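You operate a simulated robot arm through the tools that you are given. There is no shell and no other tool.

The job below is to be done with a simulated robot arm. You get a single attempt, and the scene is never put back.

## Task
Wipe the dust off the block in the small marker's drawer with the white wiping pad, then mark it.
Fine: pad back in its spot, focus dial at 2 cm, drawer left in. What is to be rubbed or washed off counts as gone when no trace of it is left.

The check looks at the end state, three seconds after you hand in, the way a careful person would. Anything else that was tipped, shoved, dropped, spilled or broken makes it a failure.

## Robot
A 6-joint arm with a fingered hand, fixed in place. Base frame: the origin is on the floor under the middle of its stand, x ahead of it, y to its left, z up; the work surface is at about z = 800. Units: mm, degrees, N and s.
With the tool pointing down near the work surface it reaches from about 320 to 740 mm from the base axis. Its first joint turns from -115.0 to 115.0 degrees. Payload 4 kg.
The TCP is the grasp point between the finger pads, 26 mm short of the fingertips. In the tool frame z runs along the fingers and y along their closing line. The gripper opens to 132 mm; its body begins 73 mm behind the TCP. The gripper is a hand of 4 fingers: y runs from the thumb to the fingers, the wrist lies at [0, 0, -239] in the tool frame.
Orientation is that of the tool frame in the base frame, as a unit quaternion [w, x, y, z]. With the fingers straight down and closing along the base's y, the tool's x points along the base's -x, its y along +y and its z along -z.

## Interface
- The arm moves only by the tool send_rows. Its argument "rows" is a list of rows, each a list of 2 entries, a list of its own where there are three numbers: the shift along the tool's x, y, z in cm, then the turn, a rotation vector about the tool's x, y, z in degrees. In form: [[[dx, dy, dz], [ax, ay, az]], ...]. A call has 1 to 20 rows; each row shifts and turns the commanded pose from where the row before left it, along the tool's axes as they then stand. A row lasts 0.2 s, in which the tool goes at most 50 mm and 8.6 degrees; a call with a longer step from one row to the next is refused whole. A pose out of reach is approached as far as the arm can. The call stops where the force on the tool passes 40 N (or 10 N more than at its start, if that is more) or the arm is blocked; 0.2 s more then pass. In this call time passes only in rows, and 0.2 s behind the last. The reply holds the time, the measured pose of the TCP, the force on the tool along the base axes, the opening and the grip force, in the units named above and with some noise, with the torque about the TCP (base axes, N m) and any sound that the robot's microphone picked up.
- Cameras (640 x 400 px; columns grow to the right, rows downward): "scene" is fixed at [50.1, -647.8, 1576.2]; the picture's right is [0.84, -0.54, 0.00], its down [-0.42, -0.65, -0.64] and it looks along [0.34, 0.54, -0.77] (base axes); focal length 252 px, centre (320, 200). "wrist" rides on the gripper at [68, 2, -97] in the tool frame; the picture's right is [-0.03, 1.00, 0.00], its down [-0.82, -0.02, -0.58] and it looks along [-0.58, -0.01, 0.82] (tool axes); focal length 270 px, centre (320, 200). There is no depth. A picture from a camera that has moved, and an enlarged one, comes with that camera's place and axes in the base frame and with its lens.
- snapshot(camera): a new picture of that camera. It takes no simulated time.
- move_column(by): slides the trunk up (or, below 0, down) by that many mm; the arm rides with it, the base frame stays. It gives what a move gives, with no picture.
- move_fingers(finger1, finger2, finger3, thumb_bend): sets how far each is bent, from 0 (flat) to 100 (curled in); at 30 the hand is open as for a grip, at 70 the pads meet at the TCP. One left out holds its place. A second passes; each finger stops where it meets its share of the squeeze, and holds until it gets a number again. It is the only way to open and close the hand. It gives what a move gives, with no picture; readings hold the bend of each and the force on the fingers (four entries, about 0 where the hand has none), thumb and palm.
- inspect(camera, box): a new picture of the part [left, top, right, bottom] of that camera's present view, enlarged. It takes no simulated time.
- job_done(): hands the job in; it is judged then, once.

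Places have to be worked out from the pictures, the camera data and where the tool is seen. Open the gripper and draw the arm clear of the work before you hand the job in, unless the task says otherwise.

The tools are called after ">>>" as name(argument=value, ...) on one line, values as JSON. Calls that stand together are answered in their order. send_rows: Moves the arm, as the interface text tells. Its arguments: {"type":"object","properties":{"rows":{"type":"array","items":{"type":"array"}}},"required":["rows"]} The other tools are called the same way: move_column (by) moves the trunk up or down; move_fingers (finger1, finger2, finger3, thumb_bend) moves the fingers one by one; snapshot (camera) takes a picture; inspect (camera, box) takes an enlarged picture of a part of a camera's view; job_done () hands the job in.

At the start:

```text
clock: 0.0
tool_pos: [112.5, -404.1, 1380.2]
orientation: [0.0, 0.001, 1.0, 0.0]
ft_force: [0.1, -0.8, 0.8]
ft_torque: [0.01, 0.04, -0.02]
opening: 131.9
grasp_force: 0.2
shape: jaw
bend: [30.0, 30.0, 30.0, 30.0]
finger forces: [0.0, 0.1, 0.0, 0.0, 0.0, 0.0]
trunk travel left (down, up): [-925.0, 65.0]
```

scene: 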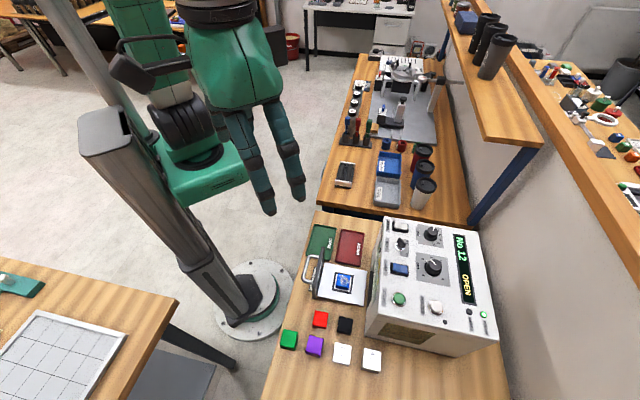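
wrist: 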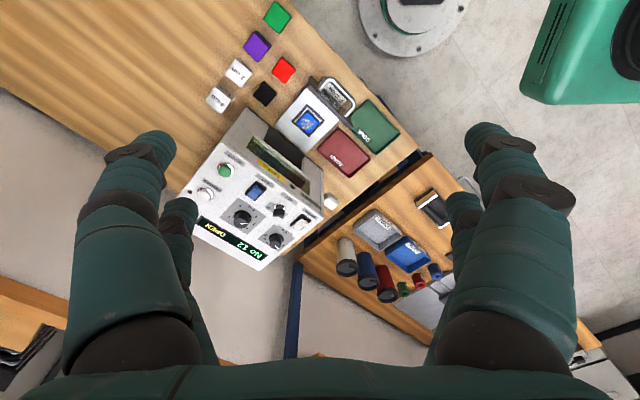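

The scene shows a white machine with an open drawer (blue block on it), a row of coloured pads, and trays. I'll zoom in on the machine, the pads, and the other table to read the labels.

>>> inspect(camera="scene", box=[360, 210, 510, 360])

>>> inspect(camera="scene", box=[260, 210, 400, 390])

>>> inspect(camera="wrist", box=[180, 100, 350, 280])

>>> inspect(camera="scene", box=[320, 40, 460, 220])

>>> inspect(camera="wrist", box=[190, 0, 420, 180])

```text
2.67 times, centred on (435, 285) of scene
camera zoom: at [50.1, -647.8, 1576.2], right [0.84, -0.54, 0.0], down [-0.42, -0.65, -0.64], along [0.34, 0.54, -0.77], focal length 672 px, centre (13, -27)
```

zoom: 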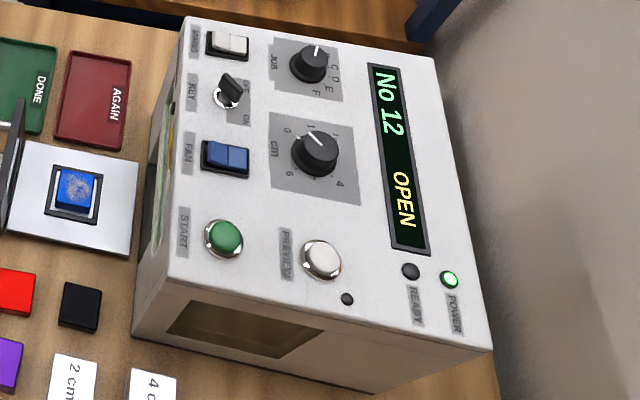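

```text
2.22 times, centred on (330, 300) of scene
camera zoom: at [50.1, -647.8, 1576.2], right [0.84, -0.54, 0.0], down [-0.42, -0.65, -0.64], along [0.34, 0.54, -0.77], focal length 560 px, centre (298, -22)
```

zoom: 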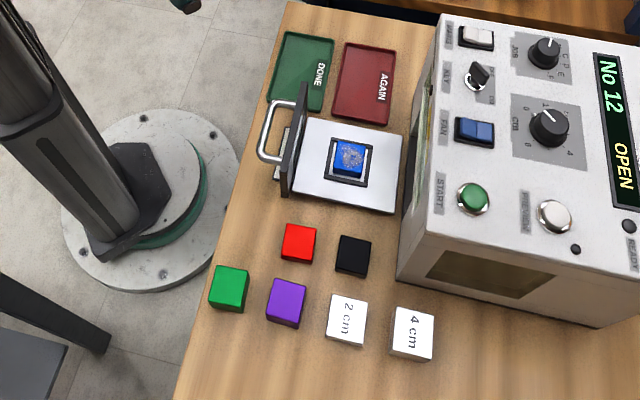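

```text
2.22 times, centred on (265, 190) of wrist
camera zoom: at [44.1, -403.6, 1476.2], right [0.03, 1.0, 0.0], down [0.82, -0.02, 0.58], along [0.58, -0.02, -0.82], focal length 601 px, centre (442, 222)
```

zoom: 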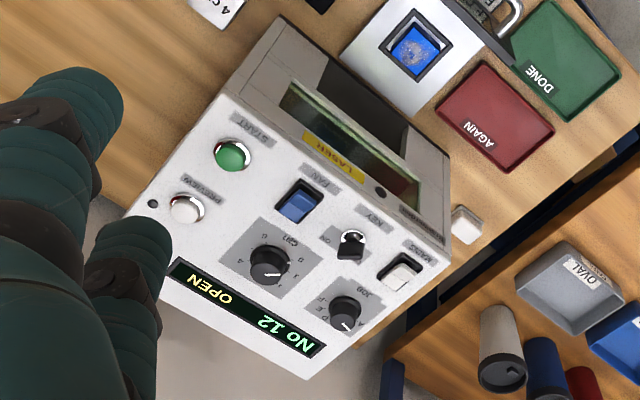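

```text
2.22 times, centred on (390, 130) of scene
camera zoom: at [50.1, -647.8, 1576.2], right [0.84, -0.54, 0.0], down [-0.42, -0.65, -0.64], along [0.34, 0.54, -0.77], focal length 560 px, centre (164, 356)
```

zoom: 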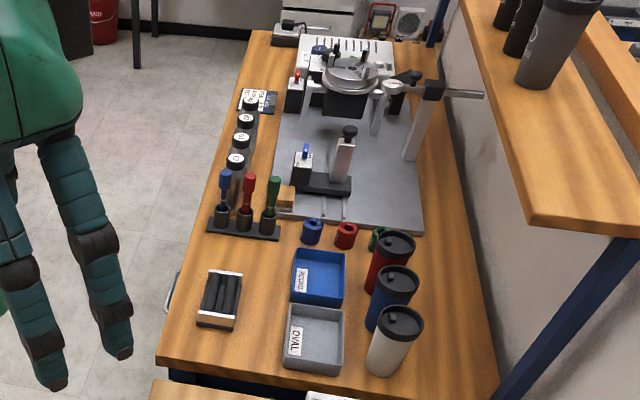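

```text
2.22 times, centred on (305, 90) of wrist
camera zoom: at [44.1, -403.6, 1476.2], right [0.03, 1.0, 0.0], down [0.82, -0.02, 0.58], along [0.58, -0.02, -0.82], focal length 601 px, centre (353, 444)
```

zoom: 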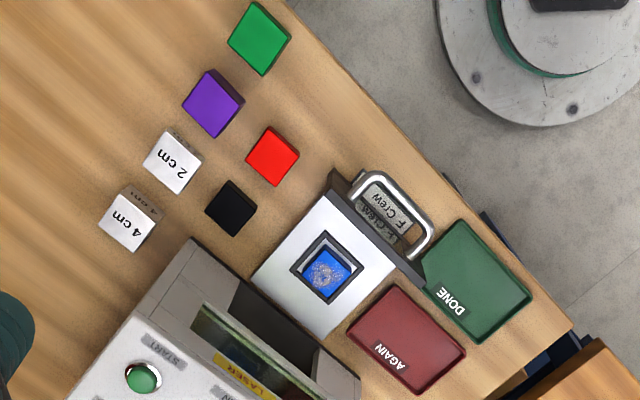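

The machine is a laser marker with MAINS, KEY, FAN, START, PREVIEW, and JOB and cm dials. I'll zoom in on the dials, the card under the drawer handle, the white pad beside the machine, and the second table.

>>> inspect(camera="wrist", box=[305, 60, 365, 100])

>>> inspect(camera="wrist", box=[210, 180, 350, 270])

>>> inspect(camera="scene", box=[380, 215, 480, 285])

>>> inspect(camera="scene", box=[370, 280, 500, 360])

>>> inspect(camera="scene", box=[295, 215, 395, 305])

>>> inspect(camera="wrist", box=[300, 170, 460, 280])

```text
10.00 times, centred on (335, 80) of wrist
camera zoom: at [44.1, -403.6, 1476.2], right [0.03, 1.0, 0.0], down [0.82, -0.02, 0.58], along [0.58, -0.02, -0.82], focal length 2703 px, centre (170, 1400)
```

zoom: 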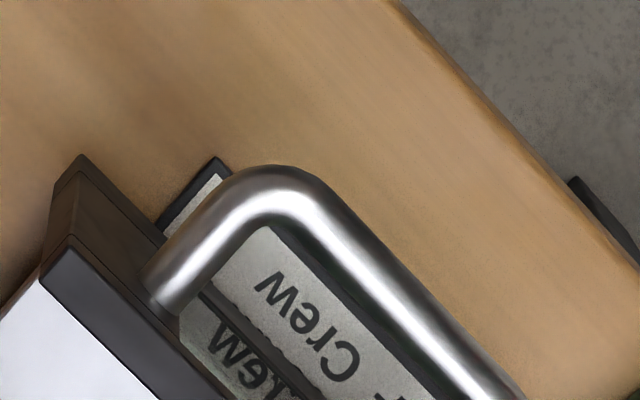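

```text
4.44 times, centred on (280, 225) of wrist
camera zoom: at [44.1, -403.6, 1476.2], right [0.03, 1.0, 0.0], down [0.82, -0.02, 0.58], along [0.58, -0.02, -0.82], focal length 1201 px, centre (498, 89)
```

zoom: 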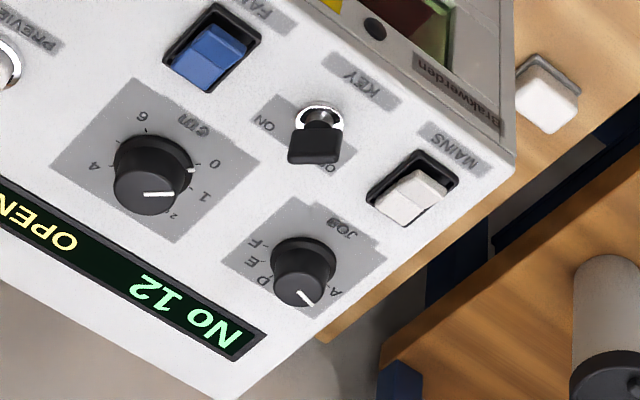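

```text
5.71 times, centred on (430, 250) of scene
camera zoom: at [50.1, -647.8, 1576.2], right [0.84, -0.54, 0.0], down [-0.42, -0.65, -0.64], along [0.34, 0.54, -0.77], focal length 1440 px, centre (-309, -86)
```

zoom: 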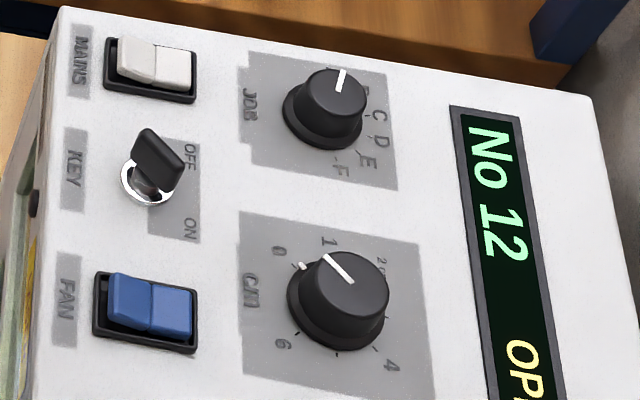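

```text
4.92 times, centred on (435, 320) of scene
camera zoom: at [50.1, -647.8, 1576.2], right [0.84, -0.54, 0.0], down [-0.42, -0.65, -0.64], along [0.34, 0.54, -0.77], focal length 1241 px, centre (-246, -391)
```

zoom: 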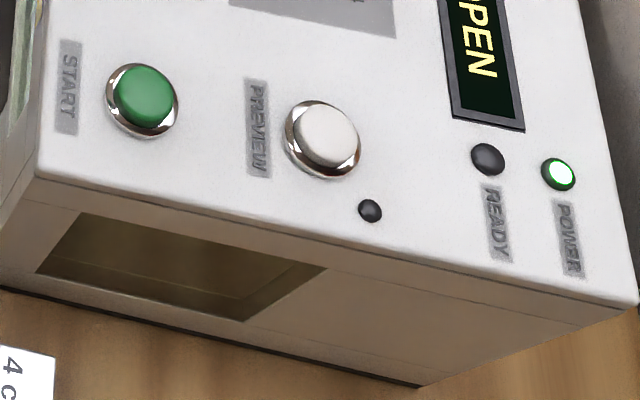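

```text
4.44 times, centred on (345, 260) of scene
camera zoom: at [50.1, -647.8, 1576.2], right [0.84, -0.54, 0.0], down [-0.42, -0.65, -0.64], along [0.34, 0.54, -0.77], focal length 1120 px, centre (209, -67)
```

zoom: 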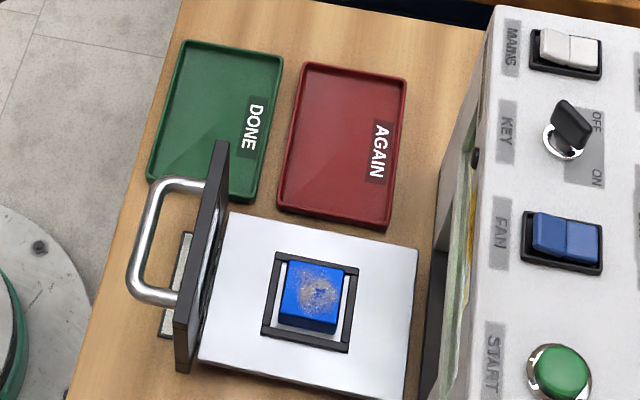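

```text
3.64 times, centred on (380, 225) of wrist
camera zoom: at [44.1, -403.6, 1476.2], right [0.03, 1.0, 0.0], down [0.82, -0.02, 0.58], along [0.58, -0.02, -0.82], focal length 983 px, centre (102, 109)
```

zoom: 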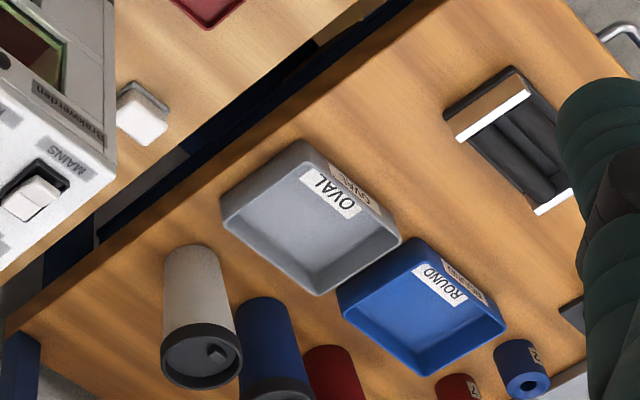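

The drawer is open with a dusty blue block in it, and a job card lies partly under the drawer front. The table appears turned about 45° to the base, so I'll turn the tool 45° to match it, move over the drawer area, and look closer from about z=1250.

>>> send_rows(rows=[[[0, 0, 0], [0, 0, 7.5]], [[0, 0, 0], [0, 0, 7.5]], [[0, 0, 0], [0, 0, 7.5]], [[0, 0, 0], [0, 0, 7.5]], [[0, 0, 0], [0, 0, 7.5]], [[0, 0, 0], [0, 0, 7.5]], [[-0.4, 2, 3.2], [0, 0, 0]], [[-0.4, 2, 3.2], [0, 0, 0]], [[-0.4, 2, 3.2], [0, 0, 0]], [[-0.4, 2, 3.2], [0, 0, 0]]])

>>> snapshot(camera="wrist")

>>> snapshot(camera="scene")

```text
clock: 2.2
tool_pos: [183.5, -360.2, 1249.5]
orientation: [-0.001, 0.382, 0.924, 0.0]
ft_force: [0.9, 0.8, -1.0]
ft_torque: [-0.02, 0.03, -0.01]
opening: 132.0
grasp_force: 0.0
shape: jaw
bend: [30.0, 30.0, 30.0, 30.0]
finger forces: [0.1, 0.1, 0.0, 0.0, 0.0, 0.1]
trunk travel left (down, up): [-925.0, 65.0]
```

```text
taken
camera wrist: at [135.3, -311.5, 1346.9], right [0.73, 0.69, 0.0], down [0.56, -0.59, 0.58], along [0.4, -0.42, -0.82], focal length 270 px, centre (320, 200)
```

wrist: 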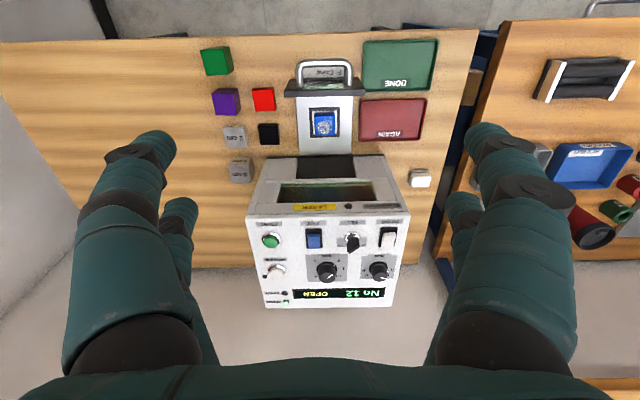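

```text
taken
```

scene: 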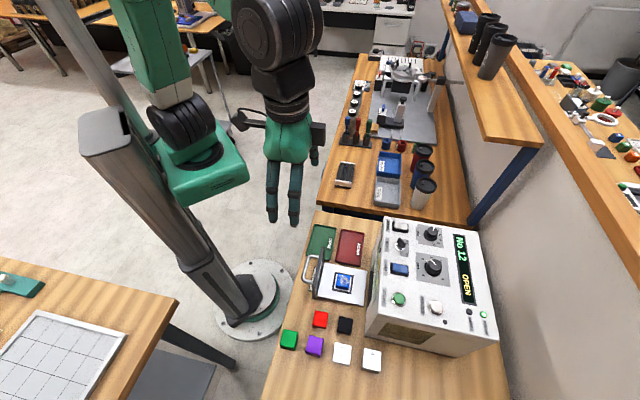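

The view is now aligned with the table (the image is upside down, far side at the bottom). I'll enlarge the panel, drawer/card, and white pad.

>>> inspect(camera="wrist", box=[245, 220, 415, 310])

>>> inspect(camera="wrist", box=[275, 50, 375, 160])

>>> inspect(camera="wrist", box=[390, 150, 450, 200])

>>> inspect(camera="wrist", box=[190, 30, 300, 190])

>>> inspect(camera="wrist", box=[320, 225, 410, 285])

```text
3.76 times, centred on (330, 265) of wrist
camera zoom: at [135.3, -311.5, 1346.9], right [0.73, 0.69, 0.0], down [0.56, -0.59, 0.58], along [0.4, -0.42, -0.82], focal length 1018 px, centre (282, -45)
```

zoom: 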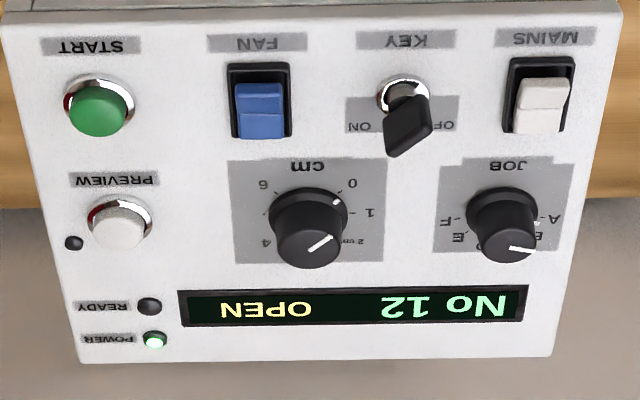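

```text
3.64 times, centred on (325, 105) of wrist
camera zoom: at [135.3, -311.5, 1346.9], right [0.73, 0.69, 0.0], down [0.56, -0.59, 0.58], along [0.4, -0.42, -0.82], focal length 983 px, centre (302, 546)
```

zoom: 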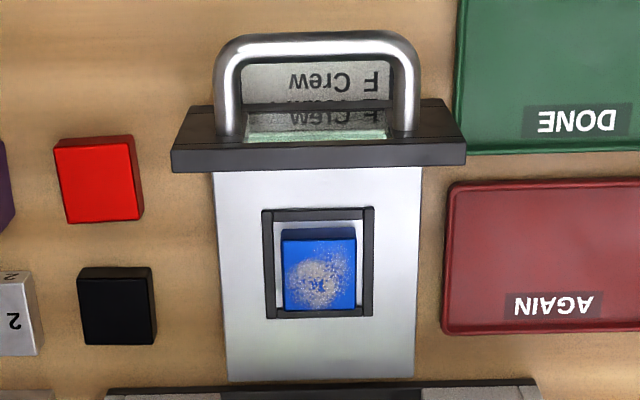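

```text
8.00 times, centred on (420, 175) of wrist
camera zoom: at [135.3, -311.5, 1346.9], right [0.73, 0.69, 0.0], down [0.56, -0.59, 0.58], along [0.4, -0.42, -0.82], focal length 2162 px, centre (-480, 400)
```

zoom: 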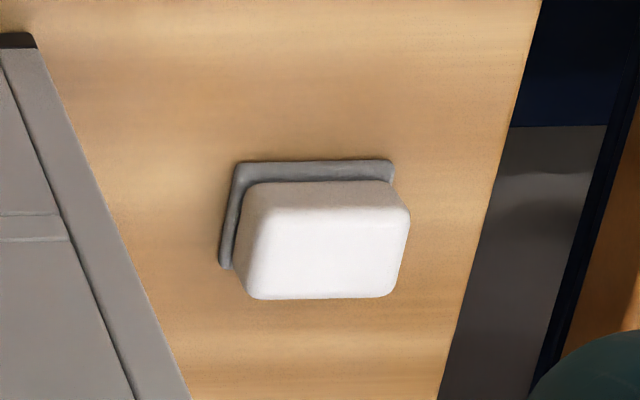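

```text
2.50 times, centred on (245, 110) of wrist
camera zoom: at [135.3, -311.5, 1346.9], right [0.73, 0.69, 0.0], down [0.56, -0.59, 0.58], along [0.4, -0.42, -0.82], focal length 676 px, centre (508, 425)
```

zoom: 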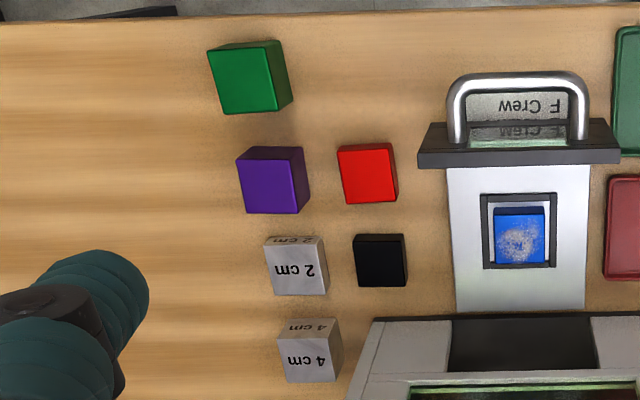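

```text
6.67 times, centred on (365, 255) of wrist
camera zoom: at [135.3, -311.5, 1346.9], right [0.73, 0.69, 0.0], down [0.56, -0.59, 0.58], along [0.4, -0.42, -0.82], focal length 1802 px, centre (20, -167)
```

zoom: 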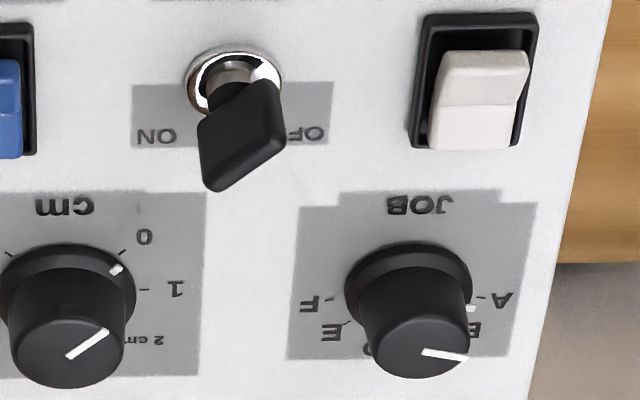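

The pad sits on a grey rest left of the machine. The focus dial reads about 0 and JOB looks to be at A. I'll move outward above the panel (still at z≈1230) to read the key, fan and dials from nearer.

>>> send_rows(rows=[[[-4.8, -0.25, 0.5], [0, 0, 0]], [[-4.8, -0.25, 0.5], [0, 0, 0]], [[-4.8, -0.25, 0.5], [0, 0, 0]]])

>>> snapshot(camera="wrist")

>>> inspect(camera="wrist", box=[220, 110, 420, 235])

```text
clock: 3.0
tool_pos: [276.1, -468.2, 1234.9]
orientation: [-0.001, 0.384, 0.923, 0.0]
ft_force: [0.2, -0.5, -1.1]
ft_torque: [0.03, 0.01, 0.01]
opening: 132.1
grasp_force: 0.0
shape: jaw
bend: [30.0, 30.0, 30.0, 30.0]
finger forces: [0.0, 0.0, 0.1, 0.1, 0.0, 0.0]
trunk travel left (down, up): [-925.0, 65.0]
```

```text
taken
camera wrist: at [228.2, -420.5, 1331.9], right [0.73, 0.69, 0.0], down [0.56, -0.59, 0.58], along [0.4, -0.42, -0.82], focal length 270 px, centre (320, 200)
```

wrist: 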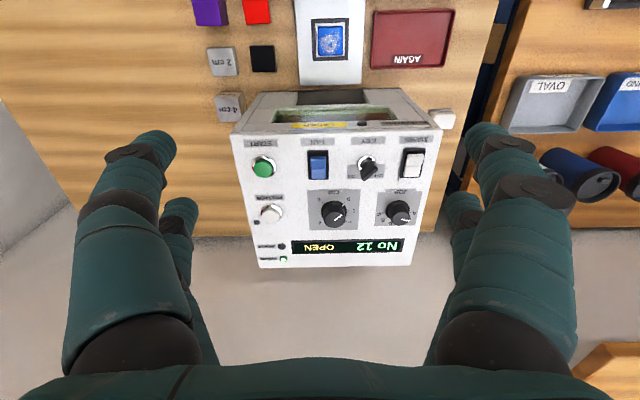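

```text
3.20 times, centred on (320, 172) of wrist
camera zoom: at [228.2, -420.5, 1331.9], right [0.73, 0.69, 0.0], down [0.56, -0.59, 0.58], along [0.4, -0.42, -0.82], focal length 865 px, centre (320, 288)
```

zoom: 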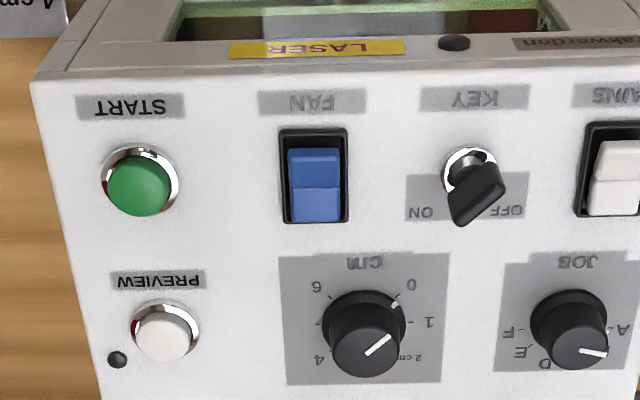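

Now closer. I'll zoom into key, dials and rocker switches.

>>> inspect(camera="wrist", box=[345, 145, 435, 200])

>>> inspect(camera="wrist", box=[300, 185, 380, 235])

>>> inspect(camera="wrist", box=[370, 185, 440, 235])

>>> inspect(camera="wrist", box=[230, 90, 430, 150])

>>> inspect(camera="wrist", box=[290, 10, 370, 90])

```text
7.11 times, centred on (390, 172) of wrist
camera zoom: at [228.2, -420.5, 1331.9], right [0.73, 0.69, 0.0], down [0.56, -0.59, 0.58], along [0.4, -0.42, -0.82], focal length 1922 px, centre (-178, 396)
```

zoom: 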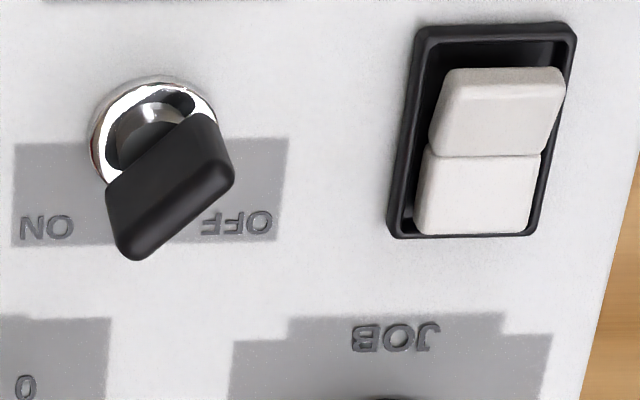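

```text
8.00 times, centred on (340, 210) of wrist
camera zoom: at [228.2, -420.5, 1331.9], right [0.73, 0.69, 0.0], down [0.56, -0.59, 0.58], along [0.4, -0.42, -0.82], focal length 2162 px, centre (160, 120)
```

zoom: 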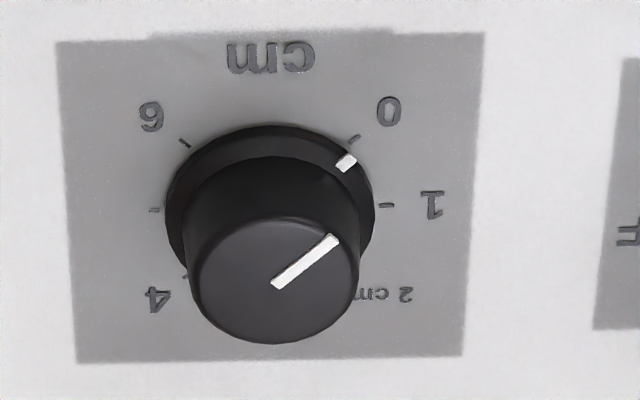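

```text
8.00 times, centred on (405, 210) of wrist
camera zoom: at [228.2, -420.5, 1331.9], right [0.73, 0.69, 0.0], down [0.56, -0.59, 0.58], along [0.4, -0.42, -0.82], focal length 2162 px, centre (-360, 120)
```

zoom: 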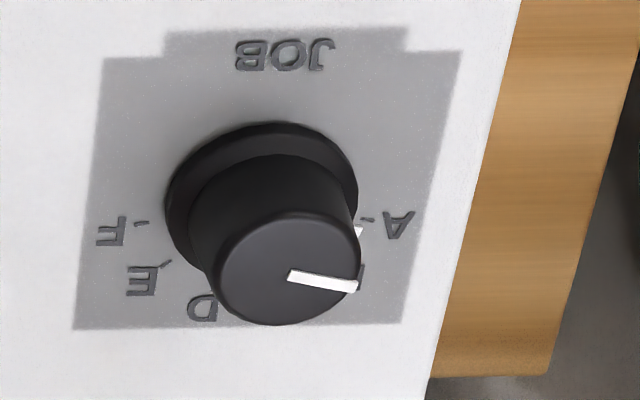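

```text
3.20 times, centred on (330, 120) of wrist
camera zoom: at [228.2, -420.5, 1331.9], right [0.73, 0.69, 0.0], down [0.56, -0.59, 0.58], along [0.4, -0.42, -0.82], focal length 865 px, centre (288, 456)
```

zoom: 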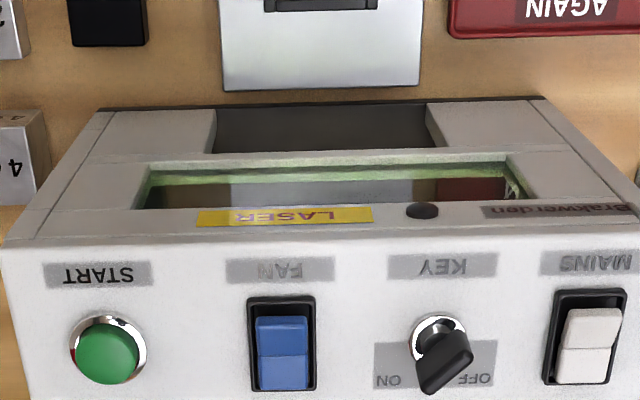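

```text
5.00 times, centred on (330, 50) of wrist
camera zoom: at [228.2, -420.5, 1331.9], right [0.73, 0.69, 0.0], down [0.56, -0.59, 0.58], along [0.4, -0.42, -0.82], focal length 1351 px, centre (270, 950)
```

zoom: 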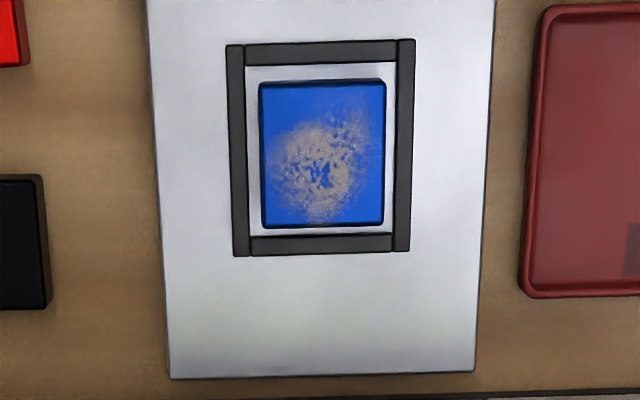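

The key's bow lines up with ON and JOB is at A; focus dial is at 0. I'll compare the FAN rocker with the MAINS rocker (which is on, since POWER is lit).

>>> inspect(camera="wrist", box=[295, 140, 345, 185])

>>> inspect(camera="wrist", box=[390, 140, 440, 185])

>>> inspect(camera="scene", box=[385, 215, 425, 280])

>>> inspect(camera="wrist", box=[420, 95, 470, 140])

```text
8.89 times, centred on (320, 162) of wrist
camera zoom: at [228.2, -420.5, 1331.9], right [0.73, 0.69, 0.0], down [0.56, -0.59, 0.58], along [0.4, -0.42, -0.82], focal length 2402 px, centre (320, 533)
```

zoom: 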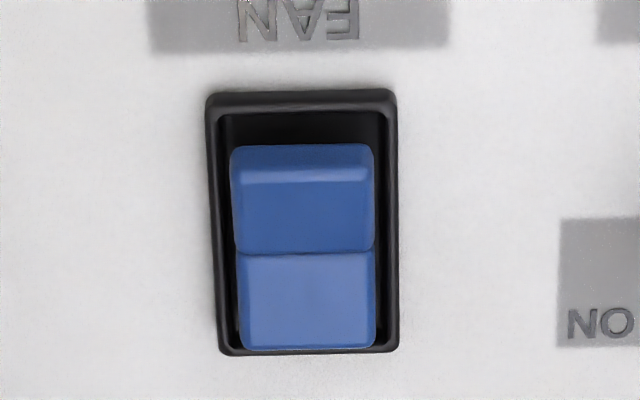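

```text
8.89 times, centred on (415, 162) of wrist
camera zoom: at [228.2, -420.5, 1331.9], right [0.73, 0.69, 0.0], down [0.56, -0.59, 0.58], along [0.4, -0.42, -0.82], focal length 2402 px, centre (-524, 533)
```

zoom: 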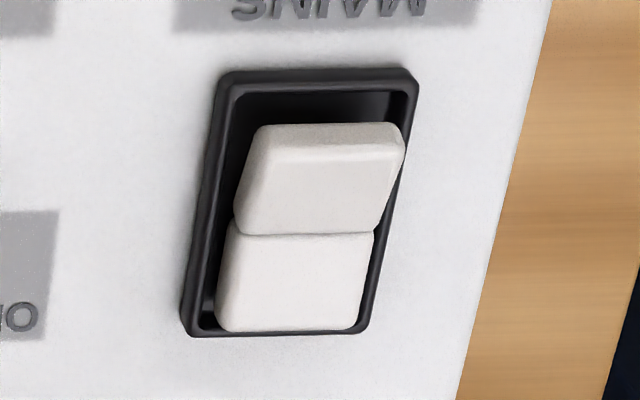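

```text
6.15 times, centred on (405, 248) of scene
camera zoom: at [50.1, -647.8, 1576.2], right [0.84, -0.54, 0.0], down [-0.42, -0.65, -0.64], along [0.34, 0.54, -0.77], focal length 1551 px, centre (-203, -92)
```

zoom: 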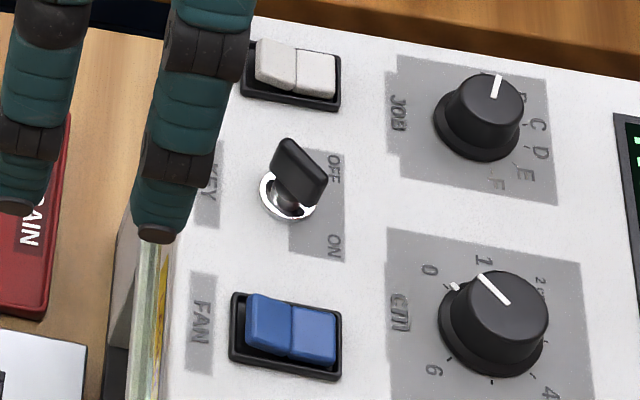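

```text
8.89 times, centred on (445, 118) of wrist
camera zoom: at [228.2, -420.5, 1331.9], right [0.73, 0.69, 0.0], down [0.56, -0.59, 0.58], along [0.4, -0.42, -0.82], focal length 2402 px, centre (-791, 933)
```

zoom: 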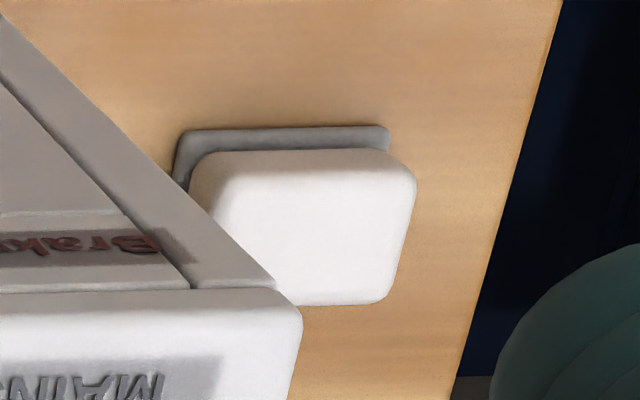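

FAN, MAINS and KEY all look on, so the remaining work is wiping, setting the focus, closing the drawer and pressing START. Before grasping, I'll study the hand's shape, then close it in free air to see how the digits meet.

>>> inspect(camera="scene", box=[290, 60, 450, 260])

>>> move_fingers(finger1=60, finger2=60, finger3=60, thumb_bend=60)

>>> snapshot(camera="wrist")

>>> inspect(camera="scene", box=[290, 60, 450, 260])

```text
2.00 times, centred on (370, 160) of scene
camera zoom: at [50.1, -647.8, 1576.2], right [0.84, -0.54, 0.0], down [-0.42, -0.65, -0.64], along [0.34, 0.54, -0.77], focal length 504 px, centre (220, 280)
```

zoom: 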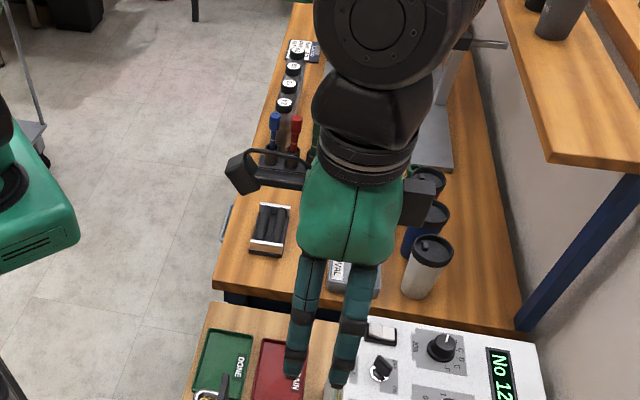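

```text
clock: 4.0
tool_pos: [273.4, -468.3, 1235.9]
orientation: [-0.001, 0.383, 0.924, 0.0]
ft_force: [0.9, 0.3, -0.3]
ft_torque: [0.02, 0.01, -0.02]
opening: 32.9
grasp_force: 0.0
shape: fingers
bend: [60.0, 60.0, 60.0, 60.0]
finger forces: [0.0, 0.1, 0.0, 0.0, 0.0, 0.0]
trunk travel left (down, up): [-925.0, 65.0]
```

```text
taken
camera wrist: at [226.3, -418.3, 1333.2], right [0.73, 0.69, 0.0], down [0.56, -0.59, 0.58], along [0.4, -0.42, -0.82], focal length 270 px, centre (320, 200)
```

wrist: 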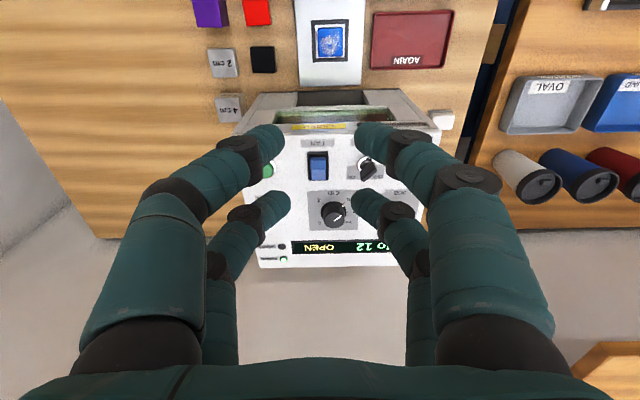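

```text
2.00 times, centred on (370, 160) of scene
camera zoom: at [50.1, -647.8, 1576.2], right [0.84, -0.54, 0.0], down [-0.42, -0.65, -0.64], along [0.34, 0.54, -0.77], focal length 504 px, centre (220, 280)
```

zoom: 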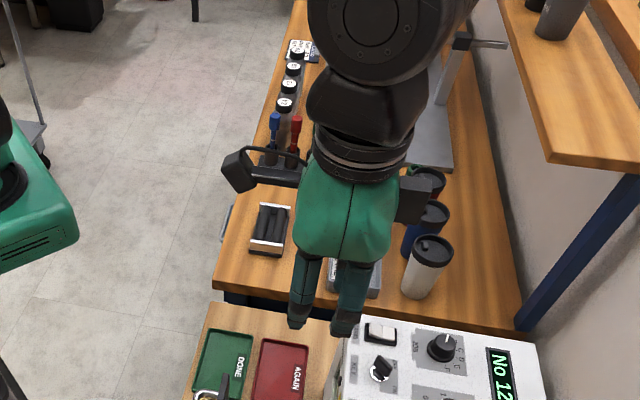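

The four digits form two opposing pairs at tool x ≈ ±19 mm. The pad (top about [522, -385, 823], roughly 44×32 mm) is best gripped across its short side with the camera away from the machine, so I'll turn +90° about the tool axis and move above it at a safe height.

>>> send_rows(rows=[[[0, 0, 0], [0, 0, 8.2]], [[0, 0, 0], [0, 0, 8.2]], [[0, 0, 0], [0, 0, 8.2]], [[0, 0, 0], [0, 0, 8.2]], [[0, 0, 0], [0, 0, 8.2]], [[0, 0, 0], [0, 0, 8.2]], [[0, 0, 0], [0, 0, 8.2]], [[0, 0, 0], [0, 0, 8.2]], [[0, 0, 0], [0, 0, 8.2]], [[0, 0, 0], [0, 0, 8.2]], [[0, 0, 0], [0, 0, 8.0]]])

>>> snapshot(camera="scene")

```text
clock: 6.4
tool_pos: [276.8, -467.8, 1236.2]
orientation: [0.0, 0.925, 0.381, 0.0]
ft_force: [-0.2, 0.1, 0.0]
ft_torque: [-0.01, -0.05, -0.04]
opening: 33.2
grasp_force: 0.1
shape: fingers
bend: [60.0, 60.0, 60.0, 60.0]
finger forces: [0.0, 0.1, 0.1, 0.0, 0.1, 0.0]
trunk travel left (down, up): [-925.0, 65.0]
```

```text
taken
```

scene: 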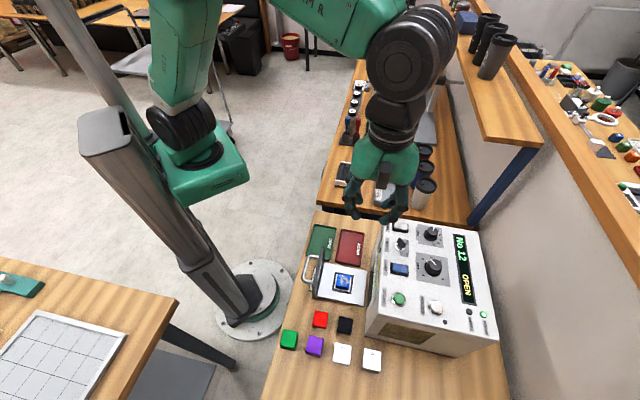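

The turn worked cleanly. Now I move along to above the pad (slightly further from the machine), staying at z≈1236.

>>> send_rows(rows=[[[4.1, 1.92, 0], [0, 0, 0]], [[4.1, 1.92, 0], [0, 0, 0]], [[4.1, 1.92, 0], [0, 0, 0]], [[4.1, 1.92, 0], [0, 0, 0]], [[4.1, 1.92, 0], [0, 0, 0]], [[4.1, 1.92, 0], [0, 0, 0]]])

>>> snapshot(camera="wrist")

>>> snapshot(camera="scene")

```text
clock: 7.8
tool_pos: [536.3, -373.7, 1236.2]
orientation: [-0.001, 0.924, 0.382, -0.002]
ft_force: [0.6, -0.3, 0.9]
ft_torque: [-0.02, 0.03, -0.01]
opening: 33.1
grasp_force: 0.2
shape: fingers
bend: [60.0, 60.0, 60.0, 60.0]
finger forces: [0.1, 0.1, 0.0, 0.1, 0.0, 0.0]
trunk travel left (down, up): [-925.0, 65.0]
```

```text
taken
camera wrist: at [586.3, -327.3, 1332.3], right [0.69, -0.73, 0.0], down [-0.59, -0.56, 0.58], along [-0.42, -0.4, -0.82], focal length 270 px, centre (320, 200)
```

wrist: 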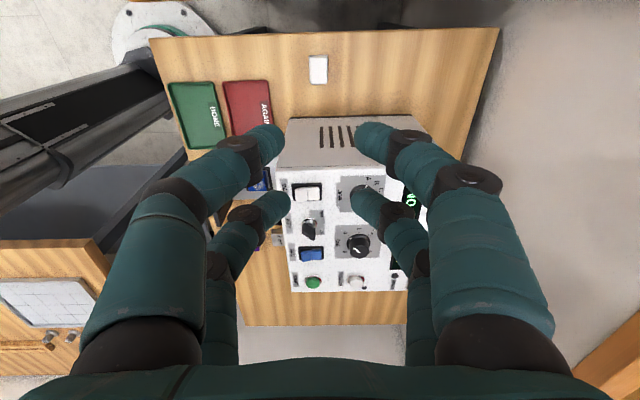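

```text
taken
```

scene: 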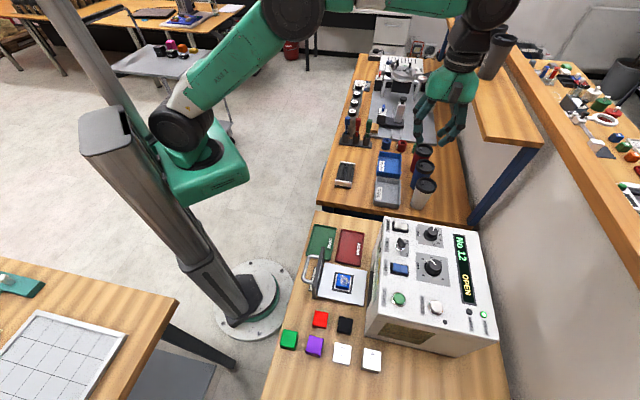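

The pad is visible straight below at (318,70). I'll zoom in on it to refine its place.

>>> inspect(camera="wrist", box=[280, 40, 360, 100])

>>> inspect(camera="wrist", box=[150, 60, 350, 260])

```text
6.67 times, centred on (320, 70) of wrist
camera zoom: at [586.3, -327.3, 1332.3], right [0.69, -0.73, 0.0], down [-0.59, -0.56, 0.58], along [-0.42, -0.4, -0.82], focal length 1802 px, centre (320, 1067)
```

zoom: 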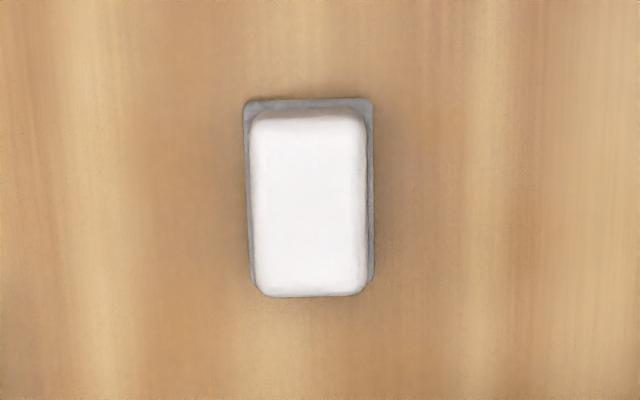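

```text
2.00 times, centred on (250, 160) of wrist
camera zoom: at [586.3, -327.3, 1332.3], right [0.69, -0.73, 0.0], down [-0.59, -0.56, 0.58], along [-0.42, -0.4, -0.82], focal length 541 px, centre (460, 280)
```

zoom: 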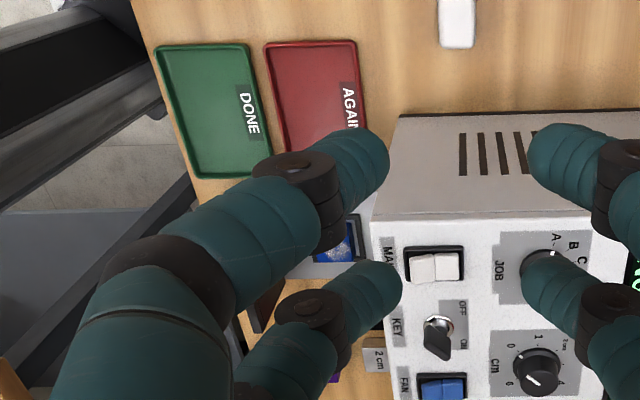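

The pad centre works out at about [522, -386], aligned with the tool, and is about 41×29 mm. Before descending I'll check the hand's bulk on the machine side and open the digits to around 66 mm.

>>> move_fingers(finger1=50, finger2=50, finger3=50, thumb_bend=50)

>>> inspect(camera="scene", box=[380, 0, 540, 160])

>>> snapshot(camera="wrist")

```text
clock: 8.8
tool_pos: [534.6, -373.4, 1236.3]
orientation: [0.0, 0.924, 0.382, 0.0]
ft_force: [0.2, 0.1, 0.1]
ft_torque: [-0.01, -0.02, 0.01]
opening: 65.2
grasp_force: 0.0
shape: fingers
bend: [50.0, 50.0, 50.0, 50.0]
finger forces: [0.1, 0.1, 0.1, 0.1, 0.1, 0.0]
trunk travel left (down, up): [-925.0, 65.0]
```

```text
2.50 times, centred on (460, 80) of scene
camera zoom: at [50.1, -647.8, 1576.2], right [0.84, -0.54, 0.0], down [-0.42, -0.65, -0.64], along [0.34, 0.54, -0.77], focal length 630 px, centre (-30, 500)
```

zoom: 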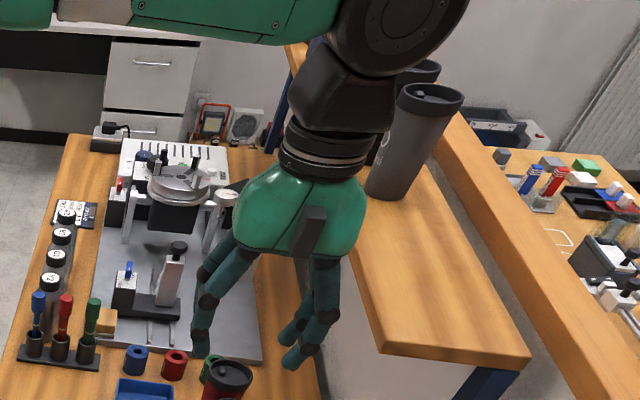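

```text
taken
camera wrist: at [584.5, -327.6, 1333.2], right [0.69, -0.73, 0.0], down [-0.59, -0.56, 0.58], along [-0.42, -0.4, -0.82], focal length 270 px, centre (320, 200)
```

wrist: 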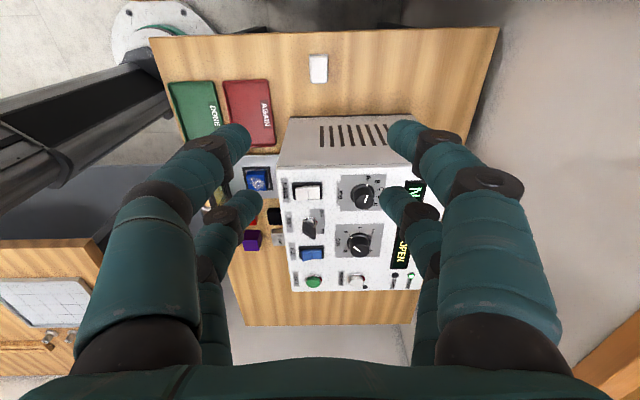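

The hand's machine-side bulk is modest, so it should clear the wall. I'll shift over the pad and descend to z≈920 to look again.

>>> send_rows(rows=[[[-1.83, -0.06, 0], [0, 0, 0]], [[0, 0, 4.5], [0, 0, 0]], [[0, 0, 4.5], [0, 0, 0]], [[0, 0, 4.5], [0, 0, 0]], [[0, 0, 4.5], [0, 0, 0]], [[0, 0, 4.5], [0, 0, 0]], [[0, 0, 4.5], [0, 0, 0]], [[0, 0, 4.5], [0, 0, 0]]])

>>> snapshot(camera="wrist")

>>> snapshot(camera="scene")

```text
clock: 10.6
tool_pos: [519.8, -387.6, 920.9]
orientation: [-0.001, 0.924, 0.382, 0.0]
ft_force: [-0.8, -1.0, -0.6]
ft_torque: [-0.01, 0.02, 0.04]
opening: 65.3
grasp_force: 0.0
shape: fingers
bend: [50.0, 50.0, 50.0, 50.0]
finger forces: [0.0, 0.1, 0.0, 0.0, 0.0, 0.0]
trunk travel left (down, up): [-925.0, 65.0]
```

```text
taken
camera wrist: at [569.2, -341.0, 1017.6], right [0.69, -0.73, 0.0], down [-0.59, -0.56, 0.58], along [-0.42, -0.4, -0.82], focal length 270 px, centre (320, 200)
```

wrist: 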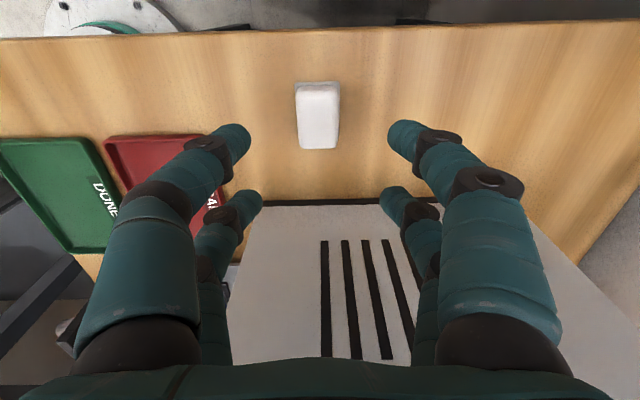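

```text
taken
```

scene: 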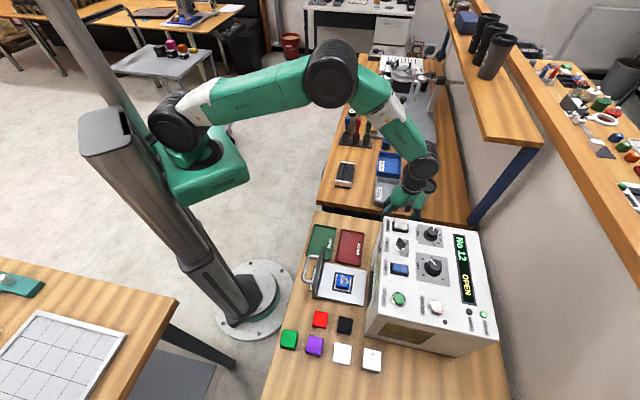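

Pad is centred between the digit pairs. I'll zoom in to check alignment before lowering further.

>>> inspect(camera="wrist", box=[270, 70, 370, 160])

```text
4.44 times, centred on (320, 115) of wrist
camera zoom: at [569.2, -341.0, 1017.6], right [0.69, -0.73, 0.0], down [-0.59, -0.56, 0.58], along [-0.42, -0.4, -0.82], focal length 1201 px, centre (320, 578)
```

zoom: 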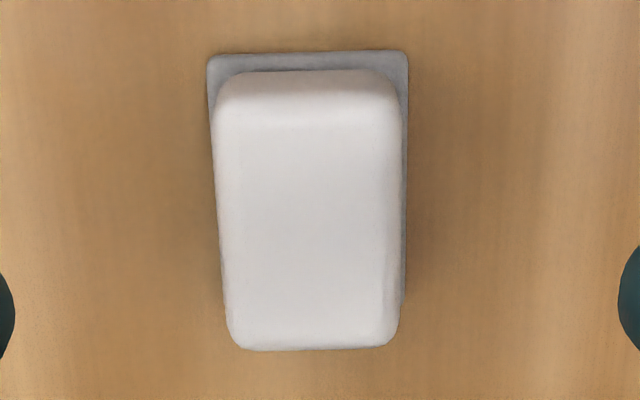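

Pad is centred on the tool axis within 1 mm; its top is about z=823 and its bottom about 802. I'll narrow the digits to about 43 mm and lower to z≈850 to check fingertip height against the pad.

>>> move_fingers(finger1=57, finger2=57, finger3=57, thumb_bend=57)

>>> send_rows(rows=[[[0, 0, 2.4], [0, 0, 0]], [[0, 0, 2.4], [0, 0, 0]], [[0, 0, 2.3], [0, 0, 0]]])

>>> snapshot(camera="wrist")

>>> inspect(camera="wrist", box=[230, 90, 410, 220])

```text
clock: 11.6
tool_pos: [519.2, -388.4, 922.2]
orientation: [0.0, 0.924, 0.382, 0.0]
ft_force: [-0.7, -0.1, 0.1]
ft_torque: [-0.03, 0.01, 0.03]
opening: 46.2
grasp_force: 0.1
shape: fingers
bend: [56.0, 56.0, 56.0, 56.0]
finger forces: [0.0, 0.0, 0.0, 0.0, 0.0, 0.0]
trunk travel left (down, up): [-925.0, 65.0]
```

```text
clock: 12.4
tool_pos: [519.6, -388.4, 847.7]
orientation: [0.0, 0.924, 0.381, -0.001]
ft_force: [0.3, -0.3, 0.0]
ft_torque: [0.02, 0.01, -0.02]
opening: 46.4
grasp_force: 0.0
shape: fingers
bend: [56.0, 56.0, 56.0, 56.0]
finger forces: [0.0, 0.0, 0.1, 0.0, 0.0, 0.0]
trunk travel left (down, up): [-925.0, 65.0]
```

```text
taken
camera wrist: at [568.6, -341.3, 945.6], right [0.69, -0.73, 0.0], down [-0.59, -0.56, 0.58], along [-0.42, -0.4, -0.82], focal length 270 px, centre (320, 200)
```

wrist: 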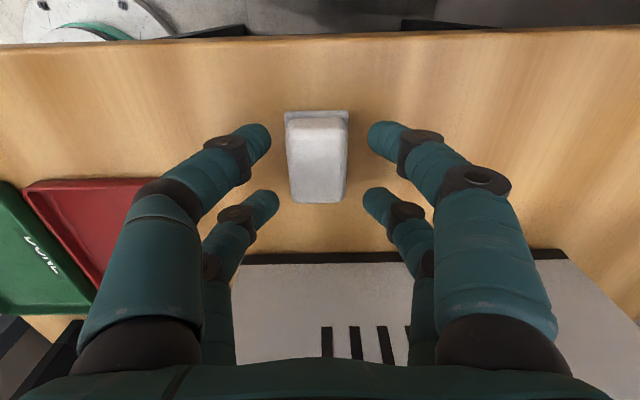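

```text
3.08 times, centred on (320, 155) of wrist
camera zoom: at [568.6, -341.3, 945.6], right [0.69, -0.73, 0.0], down [-0.59, -0.56, 0.58], along [-0.42, -0.4, -0.82], focal length 832 px, centre (320, 338)
```

zoom: 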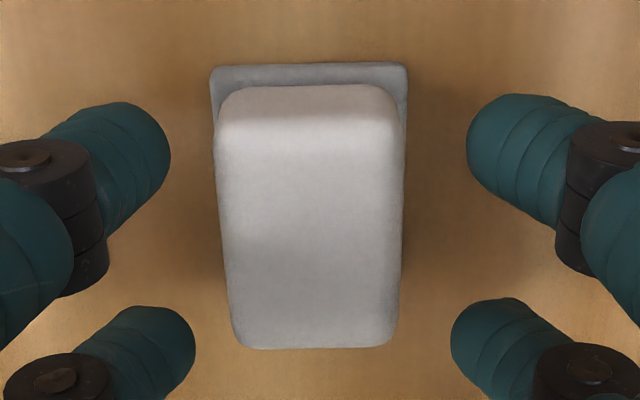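

Fingertips sit evenly either side of the pad with clear margin. I'll lower to about z=833 (fingertips near 807) and close on the pad.

>>> send_rows(rows=[[[0, 0, 0.75], [0, 0, 0]], [[0, 0, 0.75], [0, 0, 0]]])

>>> inspect(camera="wrist", box=[230, 90, 410, 220])

```text
clock: 13.0
tool_pos: [518.9, -386.3, 833.6]
orientation: [-0.001, 0.924, 0.382, 0.0]
ft_force: [0.6, 0.3, 0.5]
ft_torque: [0.0, 0.0, -0.02]
opening: 46.4
grasp_force: 0.0
shape: fingers
bend: [56.0, 56.0, 56.0, 56.0]
finger forces: [0.1, 0.1, 0.0, 0.0, 0.1, 0.0]
trunk travel left (down, up): [-925.0, 65.0]
```

```text
3.08 times, centred on (320, 155) of wrist
camera zoom: at [568.4, -340.5, 931.1], right [0.69, -0.73, 0.0], down [-0.59, -0.56, 0.58], along [-0.42, -0.4, -0.82], focal length 832 px, centre (320, 338)
```

zoom: 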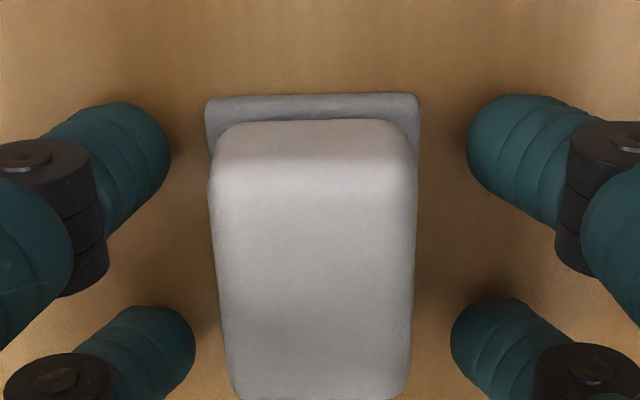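

Everything is centred and no contact forces are showing. Closing the digits onto the pad now.

>>> move_fingers(finger1=66, finger2=66, finger3=66, thumb_bend=66)

>>> inspect(camera="wrist", box=[230, 90, 410, 220])

```text
clock: 14.0
tool_pos: [519.2, -388.2, 835.8]
orientation: [0.0, 0.924, 0.382, 0.0]
ft_force: [-1.2, -0.1, -0.4]
ft_torque: [0.04, -0.02, 0.01]
opening: 27.3
grasp_force: 6.6
shape: fingers
bend: [61.0, 62.0, 62.0, 64.0]
finger forces: [3.6, 3.3, 2.8, 0.0, 3.9, 0.0]
trunk travel left (down, up): [-925.0, 65.0]
```

```text
3.08 times, centred on (320, 155) of wrist
camera zoom: at [568.2, -340.4, 931.0], right [0.69, -0.73, 0.0], down [-0.59, -0.56, 0.58], along [-0.42, -0.4, -0.82], focal length 832 px, centre (320, 338)
```

zoom: 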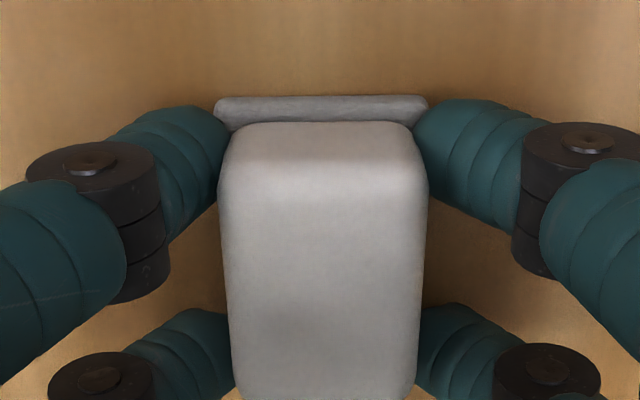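

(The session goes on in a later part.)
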